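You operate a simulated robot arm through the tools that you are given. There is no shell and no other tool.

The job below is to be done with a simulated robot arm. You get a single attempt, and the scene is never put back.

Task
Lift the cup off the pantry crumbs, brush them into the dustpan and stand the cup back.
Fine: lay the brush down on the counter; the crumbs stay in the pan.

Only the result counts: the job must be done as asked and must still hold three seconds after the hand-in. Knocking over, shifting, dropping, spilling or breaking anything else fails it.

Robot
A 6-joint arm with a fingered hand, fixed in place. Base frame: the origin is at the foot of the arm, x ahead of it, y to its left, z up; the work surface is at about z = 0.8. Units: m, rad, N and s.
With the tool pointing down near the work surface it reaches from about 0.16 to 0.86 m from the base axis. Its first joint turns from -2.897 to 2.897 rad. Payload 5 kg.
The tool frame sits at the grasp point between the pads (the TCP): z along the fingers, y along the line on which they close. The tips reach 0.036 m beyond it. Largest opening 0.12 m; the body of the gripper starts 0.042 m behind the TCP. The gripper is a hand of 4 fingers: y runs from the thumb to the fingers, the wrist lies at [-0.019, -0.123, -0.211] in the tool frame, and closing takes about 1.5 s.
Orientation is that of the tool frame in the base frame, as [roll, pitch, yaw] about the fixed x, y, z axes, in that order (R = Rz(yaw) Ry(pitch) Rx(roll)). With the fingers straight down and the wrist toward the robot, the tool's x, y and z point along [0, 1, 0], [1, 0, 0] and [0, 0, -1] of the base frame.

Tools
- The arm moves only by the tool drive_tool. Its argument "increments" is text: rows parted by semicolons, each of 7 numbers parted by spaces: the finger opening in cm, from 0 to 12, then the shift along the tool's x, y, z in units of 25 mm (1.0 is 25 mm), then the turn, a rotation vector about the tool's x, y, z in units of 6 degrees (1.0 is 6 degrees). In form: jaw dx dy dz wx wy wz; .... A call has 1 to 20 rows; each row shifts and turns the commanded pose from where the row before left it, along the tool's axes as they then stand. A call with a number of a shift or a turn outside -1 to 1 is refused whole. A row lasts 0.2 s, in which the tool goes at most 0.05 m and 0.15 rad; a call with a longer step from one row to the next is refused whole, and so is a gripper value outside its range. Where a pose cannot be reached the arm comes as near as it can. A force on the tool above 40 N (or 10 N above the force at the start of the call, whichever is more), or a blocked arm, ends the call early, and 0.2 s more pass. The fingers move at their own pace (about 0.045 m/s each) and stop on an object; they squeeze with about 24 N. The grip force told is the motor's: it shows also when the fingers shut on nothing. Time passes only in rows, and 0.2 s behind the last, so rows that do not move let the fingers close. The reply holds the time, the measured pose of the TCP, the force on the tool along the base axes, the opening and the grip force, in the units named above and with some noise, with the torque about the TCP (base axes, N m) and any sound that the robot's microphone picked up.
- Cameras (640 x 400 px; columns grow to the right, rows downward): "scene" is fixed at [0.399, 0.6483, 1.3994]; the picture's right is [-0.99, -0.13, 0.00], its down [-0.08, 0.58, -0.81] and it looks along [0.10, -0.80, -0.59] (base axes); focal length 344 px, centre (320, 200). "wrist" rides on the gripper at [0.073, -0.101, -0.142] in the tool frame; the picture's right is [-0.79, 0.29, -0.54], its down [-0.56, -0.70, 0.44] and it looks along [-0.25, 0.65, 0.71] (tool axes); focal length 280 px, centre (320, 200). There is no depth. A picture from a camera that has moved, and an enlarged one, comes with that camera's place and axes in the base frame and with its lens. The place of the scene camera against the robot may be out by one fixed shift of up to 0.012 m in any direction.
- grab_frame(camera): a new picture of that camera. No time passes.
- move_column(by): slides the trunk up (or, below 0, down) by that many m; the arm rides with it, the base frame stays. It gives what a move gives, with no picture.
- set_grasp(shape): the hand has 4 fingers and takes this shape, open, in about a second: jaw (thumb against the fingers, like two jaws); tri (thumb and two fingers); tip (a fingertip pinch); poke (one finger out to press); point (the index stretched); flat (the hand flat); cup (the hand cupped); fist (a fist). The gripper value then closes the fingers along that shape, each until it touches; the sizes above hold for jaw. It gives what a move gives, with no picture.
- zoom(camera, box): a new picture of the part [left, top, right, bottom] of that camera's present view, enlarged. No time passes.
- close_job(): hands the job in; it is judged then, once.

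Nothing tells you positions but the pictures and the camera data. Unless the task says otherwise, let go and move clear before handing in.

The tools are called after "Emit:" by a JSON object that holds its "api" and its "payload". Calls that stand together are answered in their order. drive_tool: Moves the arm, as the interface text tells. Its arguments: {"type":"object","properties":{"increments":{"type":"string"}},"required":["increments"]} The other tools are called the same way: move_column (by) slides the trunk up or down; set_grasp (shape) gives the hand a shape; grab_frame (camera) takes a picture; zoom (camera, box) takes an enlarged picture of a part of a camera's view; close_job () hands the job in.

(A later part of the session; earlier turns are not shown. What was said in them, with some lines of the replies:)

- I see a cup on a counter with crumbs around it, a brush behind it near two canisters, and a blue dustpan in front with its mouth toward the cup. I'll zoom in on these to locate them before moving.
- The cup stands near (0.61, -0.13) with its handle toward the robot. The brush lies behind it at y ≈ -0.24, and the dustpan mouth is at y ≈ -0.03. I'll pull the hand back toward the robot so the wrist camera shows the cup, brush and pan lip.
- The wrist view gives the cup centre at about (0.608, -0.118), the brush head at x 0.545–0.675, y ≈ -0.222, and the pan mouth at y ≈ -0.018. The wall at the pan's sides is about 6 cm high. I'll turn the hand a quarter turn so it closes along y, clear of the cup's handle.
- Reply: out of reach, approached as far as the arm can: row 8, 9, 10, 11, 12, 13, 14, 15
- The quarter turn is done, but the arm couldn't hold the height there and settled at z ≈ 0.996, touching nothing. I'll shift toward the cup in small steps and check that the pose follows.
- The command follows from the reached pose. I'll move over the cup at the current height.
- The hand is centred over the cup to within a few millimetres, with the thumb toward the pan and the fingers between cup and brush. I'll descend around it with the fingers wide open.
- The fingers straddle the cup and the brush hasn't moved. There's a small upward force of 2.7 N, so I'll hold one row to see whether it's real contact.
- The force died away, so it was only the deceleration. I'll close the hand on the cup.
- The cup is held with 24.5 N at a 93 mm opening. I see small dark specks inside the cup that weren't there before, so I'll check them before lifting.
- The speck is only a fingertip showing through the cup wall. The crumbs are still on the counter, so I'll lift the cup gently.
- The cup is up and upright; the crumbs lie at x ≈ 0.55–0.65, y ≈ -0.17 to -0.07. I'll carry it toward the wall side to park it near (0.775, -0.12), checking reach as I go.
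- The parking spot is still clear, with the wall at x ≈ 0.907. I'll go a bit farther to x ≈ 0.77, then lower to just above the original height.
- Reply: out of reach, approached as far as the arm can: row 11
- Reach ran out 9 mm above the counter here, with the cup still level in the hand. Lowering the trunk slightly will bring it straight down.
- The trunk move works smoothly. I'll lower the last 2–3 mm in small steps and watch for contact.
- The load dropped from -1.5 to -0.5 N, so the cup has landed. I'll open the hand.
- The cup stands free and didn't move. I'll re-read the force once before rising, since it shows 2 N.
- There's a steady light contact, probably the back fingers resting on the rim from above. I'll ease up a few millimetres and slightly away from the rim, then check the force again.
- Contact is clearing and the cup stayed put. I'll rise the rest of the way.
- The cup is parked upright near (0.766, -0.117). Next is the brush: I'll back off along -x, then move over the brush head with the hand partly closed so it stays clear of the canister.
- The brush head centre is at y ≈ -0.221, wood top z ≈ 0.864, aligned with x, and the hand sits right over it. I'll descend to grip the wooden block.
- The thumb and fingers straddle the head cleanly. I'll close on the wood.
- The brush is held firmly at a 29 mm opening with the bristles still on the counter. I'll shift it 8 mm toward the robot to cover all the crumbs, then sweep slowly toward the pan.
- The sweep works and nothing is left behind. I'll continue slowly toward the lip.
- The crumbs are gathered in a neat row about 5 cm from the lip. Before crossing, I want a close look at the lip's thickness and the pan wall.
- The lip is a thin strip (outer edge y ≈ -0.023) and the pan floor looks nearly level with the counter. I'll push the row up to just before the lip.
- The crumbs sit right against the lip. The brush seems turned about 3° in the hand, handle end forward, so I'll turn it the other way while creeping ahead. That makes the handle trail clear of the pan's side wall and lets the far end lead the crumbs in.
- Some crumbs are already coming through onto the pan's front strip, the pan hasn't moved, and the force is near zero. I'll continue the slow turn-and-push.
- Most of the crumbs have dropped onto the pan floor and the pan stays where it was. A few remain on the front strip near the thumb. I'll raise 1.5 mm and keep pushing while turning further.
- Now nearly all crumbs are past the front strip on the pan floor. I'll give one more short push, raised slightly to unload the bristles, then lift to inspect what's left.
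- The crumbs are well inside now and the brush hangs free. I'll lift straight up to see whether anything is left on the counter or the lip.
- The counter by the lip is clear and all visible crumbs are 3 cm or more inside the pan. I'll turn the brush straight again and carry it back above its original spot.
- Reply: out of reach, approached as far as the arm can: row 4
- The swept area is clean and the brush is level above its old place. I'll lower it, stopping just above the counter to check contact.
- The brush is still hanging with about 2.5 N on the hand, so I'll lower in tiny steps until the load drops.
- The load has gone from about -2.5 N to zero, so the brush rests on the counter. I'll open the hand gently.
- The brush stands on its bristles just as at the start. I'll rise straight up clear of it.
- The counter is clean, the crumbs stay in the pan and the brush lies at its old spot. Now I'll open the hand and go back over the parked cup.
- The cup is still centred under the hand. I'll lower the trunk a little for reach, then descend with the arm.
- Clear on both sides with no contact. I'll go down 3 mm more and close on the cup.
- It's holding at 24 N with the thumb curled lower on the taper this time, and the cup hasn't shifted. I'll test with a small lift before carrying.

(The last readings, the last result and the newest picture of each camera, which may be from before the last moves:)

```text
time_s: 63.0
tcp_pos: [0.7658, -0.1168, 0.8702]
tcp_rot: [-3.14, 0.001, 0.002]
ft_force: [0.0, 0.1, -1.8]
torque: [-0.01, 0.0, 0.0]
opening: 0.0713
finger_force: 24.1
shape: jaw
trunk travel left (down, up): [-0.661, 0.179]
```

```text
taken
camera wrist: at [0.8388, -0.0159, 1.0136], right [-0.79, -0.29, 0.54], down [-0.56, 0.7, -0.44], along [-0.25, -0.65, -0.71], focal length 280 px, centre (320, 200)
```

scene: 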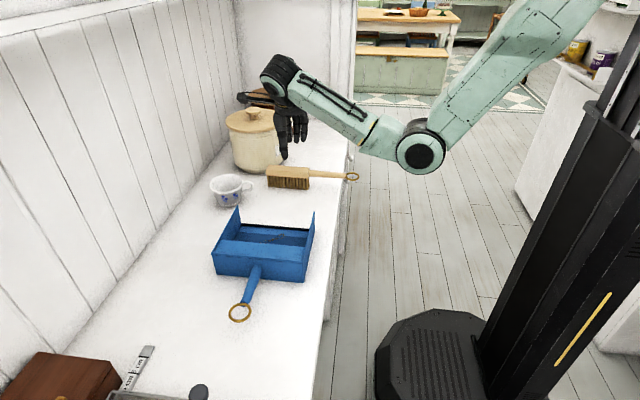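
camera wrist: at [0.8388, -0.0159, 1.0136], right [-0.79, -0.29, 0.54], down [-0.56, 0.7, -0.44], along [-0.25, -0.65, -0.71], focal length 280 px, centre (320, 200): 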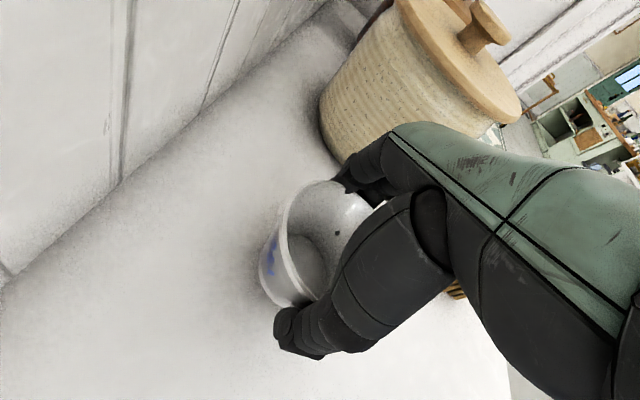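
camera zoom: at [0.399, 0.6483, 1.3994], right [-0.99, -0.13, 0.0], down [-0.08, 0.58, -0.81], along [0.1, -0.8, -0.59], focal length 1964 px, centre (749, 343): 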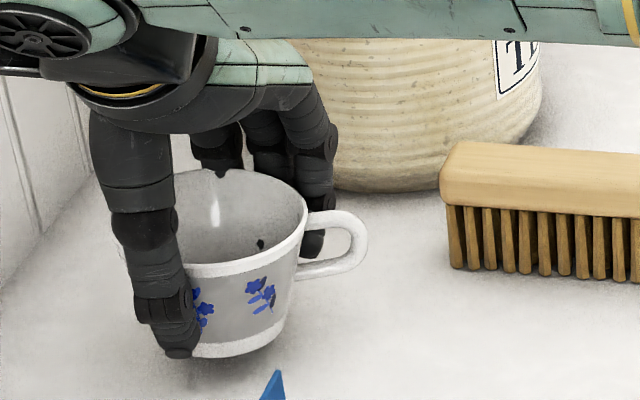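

The cup is held level and clear of the counter. I'll lift a bit more and carry it back along -x to its original spot.

Emit:
{"api": "drive_tool", "payload": {"increments": "6 0 0 -0.4 0 0 0;6 0 0 -0.5 0 0 0;6 0 0 -0.5 0 0 0;6 0 0 -0.2 0 0 0;6 -0.3 0 0 0 0 0;6 -0.5 0 0 0 0 0;6 -0.7 0 0 0 0 0;6 -0.7 0 0 0 0 0;6 -0.7 0 0 0 0 0;6 -0.7 0 0 0 0 0;6 -0.7 0 0 0 0 0;6 -0.7 0 0 0 0 0;6 -0.6 0 0 0 0 0;6 -0.4 0 0 0 0 0;6 -0.25 0.02 0 0 0 0;6 0 0 0 0 0 0"}}

Emit:
{"api": "zoom", "payload": {"camera": "scene", "box": [220, 120, 360, 260]}}

Emit:
{"api": "grab_frame", "payload": {"camera": "wrist"}}

```text
time_s: 66.4
tcp_pos: [0.6099, -0.1183, 0.9103]
tcp_rot: [3.141, 0.001, 0.001]
ft_force: [0.5, -0.2, -3.0]
torque: [-0.01, 0.0, 0.02]
opening: 0.0713
finger_force: 24.4
shape: jaw
trunk travel left (down, up): [-0.661, 0.179]
```

```text
2.86 times, centred on (290, 190) of scene
camera zoom: at [0.399, 0.6483, 1.3994], right [-0.99, -0.13, 0.0], down [-0.08, 0.58, -0.81], along [0.1, -0.8, -0.59], focal length 982 px, centre (406, 229)
```

zoom: 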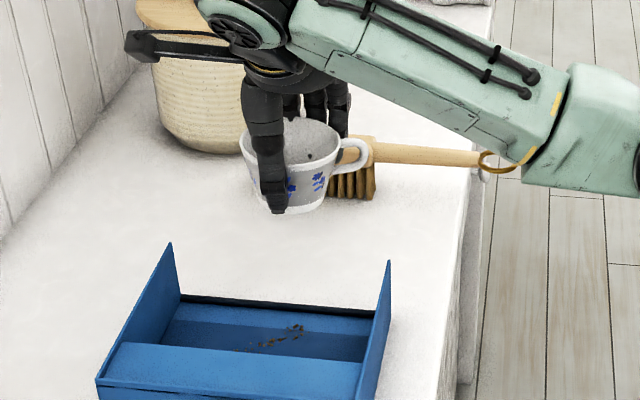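

```text
taken
camera wrist: at [0.6827, -0.016, 1.0535], right [-0.79, -0.29, 0.54], down [-0.56, 0.7, -0.44], along [-0.25, -0.65, -0.71], focal length 280 px, centre (320, 200)
```

wrist: 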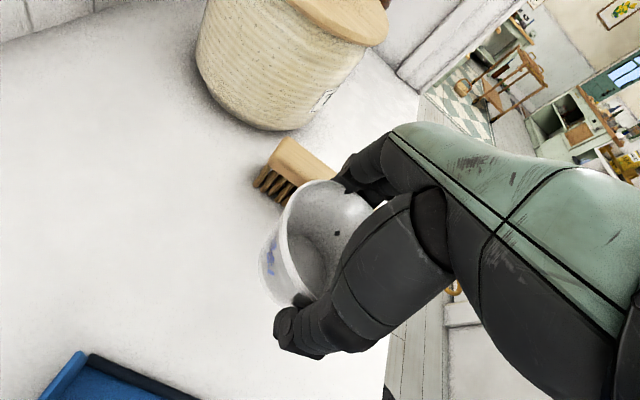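

The cup is above its original place and everything else is undisturbed. I'll raise the trunk back by 3 cm so the forearm has the same clearance as at the first grasp, then lower with the arm.

Emit:
{"api": "move_column", "payload": {"by": 0.03}}

Emit:
{"api": "drive_tool", "payload": {"increments": "6 0 -0.02 0.4 0 0 0;6 0 0 0.6 0 0 0;6 0 0 0.6 0 0 0;6 0 0 0.6 0 0 0;6 0 0 0.5 0 0 0;6 0 0 0.3 0 0 0;6 0 0 0 0 0 0"}}

Emit:
{"api": "zoom", "payload": {"camera": "scene", "box": [230, 140, 350, 220]}}

```text
time_s: 67.2
tcp_pos: [0.6103, -0.1176, 0.9401]
tcp_rot: [-3.14, -0.002, 0.001]
ft_force: [0.1, -0.4, -2.1]
torque: [0.01, -0.05, 0.0]
opening: 0.0709
finger_force: 24.6
shape: jaw
trunk travel left (down, up): [-0.691, 0.149]
```

```text
time_s: 68.8
tcp_pos: [0.6104, -0.1168, 0.8658]
tcp_rot: [3.141, -0.001, 0.0]
ft_force: [-0.5, 0.1, -0.9]
torque: [-0.03, -0.01, 0.04]
opening: 0.0712
finger_force: 23.9
shape: jaw
trunk travel left (down, up): [-0.691, 0.149]
```

```text
5.00 times, centred on (290, 180) of scene
camera zoom: at [0.399, 0.6483, 1.3994], right [-0.99, -0.13, 0.0], down [-0.08, 0.58, -0.81], along [0.1, -0.8, -0.59], focal length 1718 px, centre (470, 300)
```

zoom: 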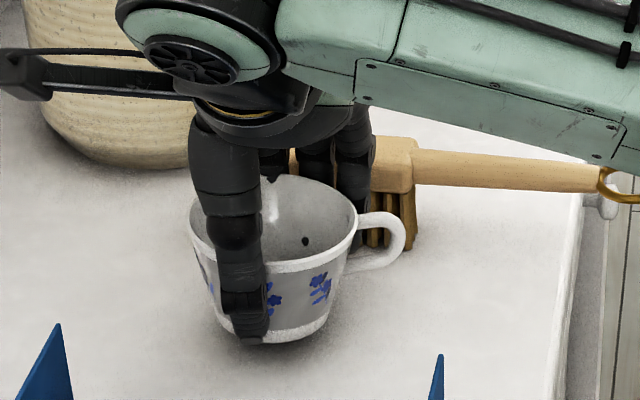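

About 8 mm to go. I'll lower in small steps, watching the load.

Emit:
{"api": "drive_tool", "payload": {"increments": "6 0 0 0.1 0 0 0;6 0 0 0.1 0 0 0;6 0 0 0.06 0 0 0;6 0 0 0 0 0 0"}}

Emit:
{"api": "drive_tool", "payload": {"increments": "6 0 0 0.03 0 0 0;6 0 0 0 0 0 0"}}

```text
time_s: 69.8
tcp_pos: [0.6107, -0.1164, 0.8595]
tcp_rot: [3.141, 0.0, 0.0]
ft_force: [0.6, -0.3, -1.8]
torque: [-0.03, -0.04, 0.0]
opening: 0.0711
finger_force: 23.6
shape: jaw
trunk travel left (down, up): [-0.691, 0.149]
```

```text
time_s: 70.4
tcp_pos: [0.6101, -0.1155, 0.8592]
tcp_rot: [-3.141, 0.0, 0.0]
ft_force: [0.0, 0.1, -1.9]
torque: [0.02, -0.01, 0.03]
opening: 0.071
finger_force: 23.9
shape: jaw
trunk travel left (down, up): [-0.691, 0.149]
```

Emit:
{"api": "drive_tool", "payload": {"increments": "6 0 0.02 0.04 0 0 0;6 0 0 0 0 0 0"}}

Emit:
{"api": "drive_tool", "payload": {"increments": "6 0 0.02 0.04 0 0 0;6 0 0 0 0 0 0"}}

```text
time_s: 71.0
tcp_pos: [0.6108, -0.1173, 0.8586]
tcp_rot: [3.141, 0.0, 0.002]
ft_force: [-0.8, -0.8, -2.1]
torque: [0.0, -0.03, -0.01]
opening: 0.0711
finger_force: 24.0
shape: jaw
trunk travel left (down, up): [-0.691, 0.149]
```

```text
time_s: 71.6
tcp_pos: [0.6105, -0.1182, 0.8574]
tcp_rot: [3.142, 0.0, 0.0]
ft_force: [0.2, -0.1, -1.4]
torque: [-0.01, -0.02, -0.01]
opening: 0.0707
finger_force: 24.3
shape: jaw
trunk travel left (down, up): [-0.691, 0.149]
```

The load is starting to ease. I'll take another millimetre or so.

Emit:
{"api": "drive_tool", "payload": {"increments": "6 0 0 0.04 0 0 0;6 0 0 0 0 0 0"}}

Emit:
{"api": "zoom", "payload": {"camera": "scene", "box": [250, 170, 320, 220]}}

```text
time_s: 72.2
tcp_pos: [0.6118, -0.1184, 0.8552]
tcp_rot: [3.141, 0.0, 0.001]
ft_force: [0.3, -0.6, -0.1]
torque: [-0.01, 0.05, -0.02]
opening: 0.071
finger_force: 23.6
shape: jaw
trunk travel left (down, up): [-0.691, 0.149]
```

```text
8.00 times, centred on (285, 195) of scene
camera zoom: at [0.399, 0.6483, 1.3994], right [-0.99, -0.13, 0.0], down [-0.08, 0.58, -0.81], along [0.1, -0.8, -0.59], focal length 2749 px, centre (600, 240)
```

zoom: 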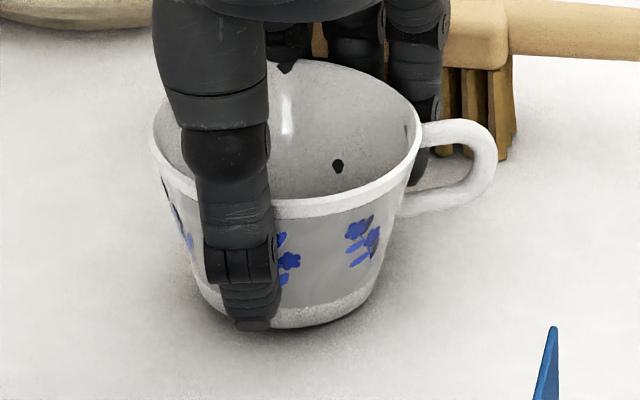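

The load is gone and the cup sits within about 2 mm of its original picture position. I'll open the hand gently.

Emit:
{"api": "drive_tool", "payload": {"increments": "7.5 0 0 0 0 0 0;8 0 0 0 0 0 0;8.5 0 0 0 0 0 0;9 0 0 0 0 0 0;9.5 0 0 0 0 0 0;10 0 0 0 0 0 0;10.5 0 0 0 0 0 0;11 0 0 0 0 0 0;11.5 0 0 0 0 0 0;12 0 0 0 0 0 0;12 0 0 0 0 0 0"}}

Emit:
{"api": "zoom", "payload": {"camera": "scene", "box": [250, 170, 320, 220]}}

```text
time_s: 74.6
tcp_pos: [0.6101, -0.1175, 0.8554]
tcp_rot: [-3.141, -0.001, 0.0]
ft_force: [1.1, 0.6, 1.9]
torque: [-0.08, 0.03, -0.01]
opening: 0.1194
finger_force: 0.1
shape: jaw
trunk travel left (down, up): [-0.691, 0.149]
```

```text
8.00 times, centred on (285, 195) of scene
camera zoom: at [0.399, 0.6483, 1.3994], right [-0.99, -0.13, 0.0], down [-0.08, 0.58, -0.81], along [0.1, -0.8, -0.59], focal length 2749 px, centre (600, 240)
```

zoom: 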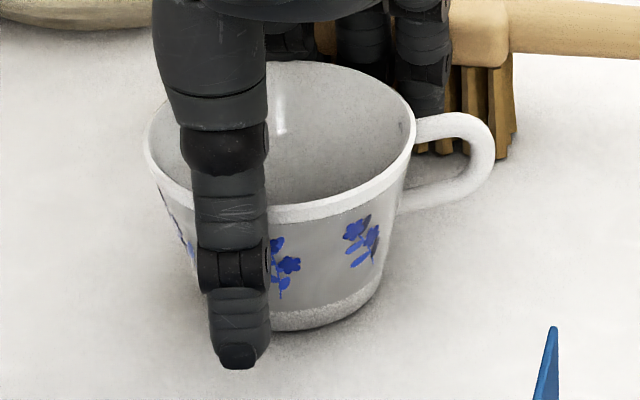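

The hand is open, but there's a light rim contact again like last time, and the cup looks very slightly tilted by it. I'll ease off in tiny steps.

Emit:
{"api": "drive_tool", "payload": {"increments": "12 0 0.05 -0.06 0 0 0;12 0 0.05 -0.06 0 0 0;12 0 0 0 0 0 0"}}

Emit:
{"api": "zoom", "payload": {"camera": "scene", "box": [250, 170, 320, 220]}}

Emit:
{"api": "grab_frame", "payload": {"camera": "wrist"}}

```text
time_s: 75.4
tcp_pos: [0.6104, -0.1206, 0.8584]
tcp_rot: [3.14, 0.001, 0.0]
ft_force: [-0.9, 1.3, -0.4]
torque: [0.0, 0.0, -0.01]
opening: 0.1196
finger_force: 0.0
shape: jaw
trunk travel left (down, up): [-0.691, 0.149]
```

```text
8.00 times, centred on (285, 195) of scene
camera zoom: at [0.399, 0.6483, 1.3994], right [-0.99, -0.13, 0.0], down [-0.08, 0.58, -0.81], along [0.1, -0.8, -0.59], focal length 2749 px, centre (600, 240)
```

zoom: 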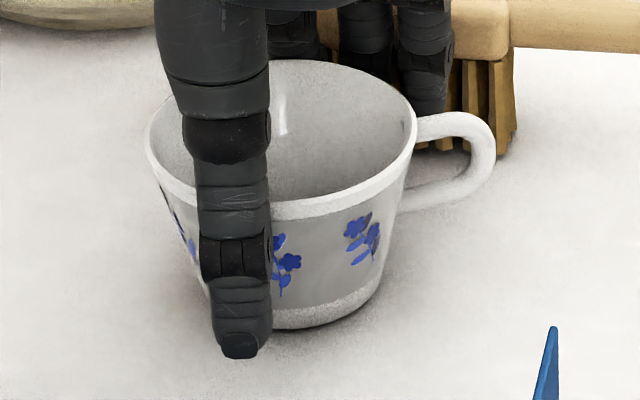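

```text
taken
camera wrist: at [0.683, -0.0188, 1.0016], right [-0.79, -0.29, 0.54], down [-0.56, 0.7, -0.44], along [-0.25, -0.65, -0.71], focal length 280 px, centre (320, 200)
```

wrist: 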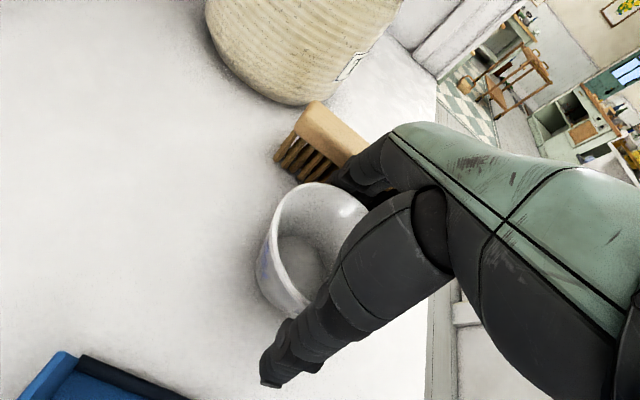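

The contact is gone and the cup stands upright where it began. I'll rise clear of it.

Emit:
{"api": "drive_tool", "payload": {"increments": "12 0 0 -0.2 0 0 0;12 0 0 -0.4 0 0 0;12 0 0 -0.6 0 0 0;12 0 0 -0.8 0 0 0;12 0 0 -0.8 0 0 0;12 0 0 -0.8 0 0 0;12 0 0 -0.6 0 0 0;12 0 0 0 0 0 0"}}

Emit:
{"api": "grab_frame", "payload": {"camera": "scene"}}

Emit:
{"api": "zoom", "payload": {"camera": "scene", "box": [200, 150, 360, 250]}}

Emit:
{"api": "grab_frame", "payload": {"camera": "wrist"}}

```text
time_s: 77.2
tcp_pos: [0.6103, -0.1193, 0.9633]
tcp_rot: [3.141, 0.0, 0.002]
ft_force: [-0.2, -0.2, -0.7]
torque: [-0.01, -0.03, 0.0]
opening: 0.1198
finger_force: 0.1
shape: jaw
trunk travel left (down, up): [-0.691, 0.149]
```

```text
taken
```

scene: 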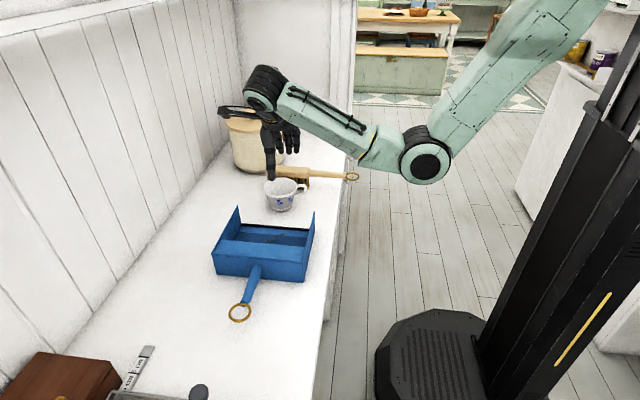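

```text
4.00 times, centred on (280, 200) of scene
camera zoom: at [0.399, 0.6483, 1.3994], right [-0.99, -0.13, 0.0], down [-0.08, 0.58, -0.81], along [0.1, -0.8, -0.59], focal length 1375 px, centre (480, 200)
```

zoom: 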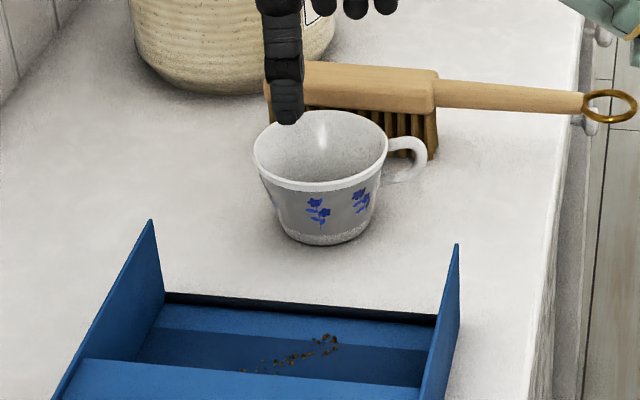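

```text
taken
camera wrist: at [0.683, -0.0184, 1.1068], right [-0.79, -0.29, 0.54], down [-0.56, 0.7, -0.44], along [-0.25, -0.65, -0.71], focal length 280 px, centre (320, 200)
```

wrist: 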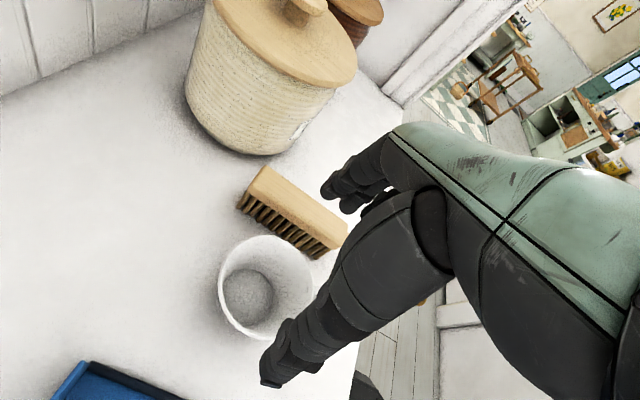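

The cup is back within about 2 mm of its starting spot, the brush lies on the counter and the crumbs are in the pan. I'll raise the trunk to move the hand well clear and do a final check.

Emit:
{"api": "move_column", "payload": {"by": 0.1}}

Emit:
{"api": "zoom", "payload": {"camera": "scene", "box": [200, 150, 360, 270]}}

Emit:
{"api": "grab_frame", "payload": {"camera": "wrist"}}

```text
time_s: 78.5
tcp_pos: [0.6103, -0.1181, 1.0645]
tcp_rot: [-3.141, 0.001, 0.003]
ft_force: [0.1, -0.4, 0.3]
torque: [0.01, 0.0, 0.01]
opening: 0.1199
finger_force: 0.0
shape: jaw
trunk travel left (down, up): [-0.791, 0.049]
```

```text
3.33 times, centred on (280, 210) of scene
camera zoom: at [0.399, 0.6483, 1.3994], right [-0.99, -0.13, 0.0], down [-0.08, 0.58, -0.81], along [0.1, -0.8, -0.59], focal length 1146 px, centre (453, 167)
```

zoom: 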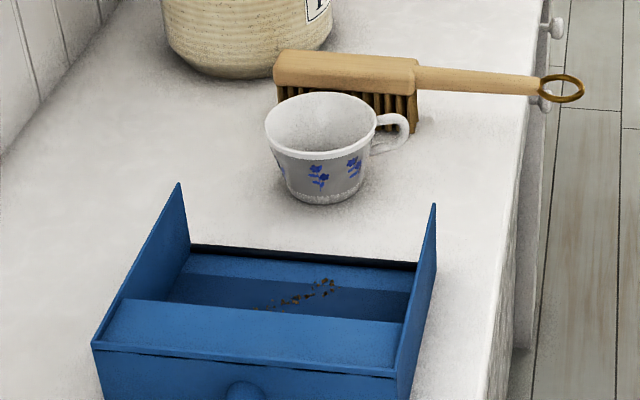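

```text
taken
camera wrist: at [0.6831, -0.0184, 1.2066], right [-0.79, -0.29, 0.54], down [-0.56, 0.7, -0.44], along [-0.25, -0.65, -0.71], focal length 280 px, centre (320, 200)
```

wrist: 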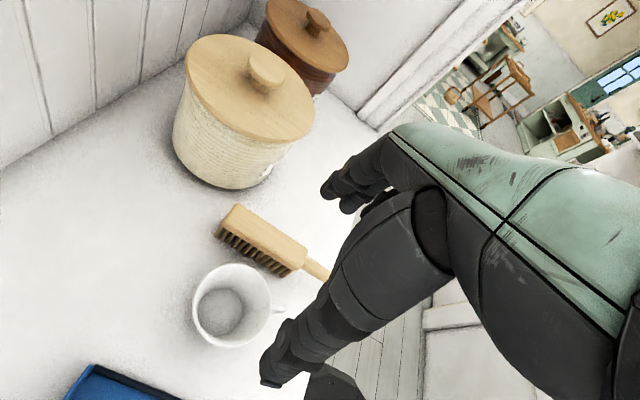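

Both views agree: the counter is clean, the crumbs are in the unmoved dustpan, the cup stands upright in its old place and the brush rests on the counter. The hand is empty and clear, so I'm handing in.

Emit:
{"api": "close_job", "payload": {}}

```text
The job is handed in.
```

The job is finished and handed in. The crumbs are in the dustpan, and the cup is standing upright within about 2 mm of where it started.

- **Crumbs:** all the crumbs I could see are at least about 3 cm past the lip, inside the pan. The counter looked clean from both cameras.
- **Dustpan:** it showed no movement in the pictures during the sweep.
- **Brush:** it is back on the counter at its original spot, resting on its bristles.
- **Cup:** while the brush was in use, I parked it to the side, nearer the wall. The open fingers lightly touched the rim as I let go, but they cleared without shifting it.

The hand was empty and well clear of everything at hand-in.
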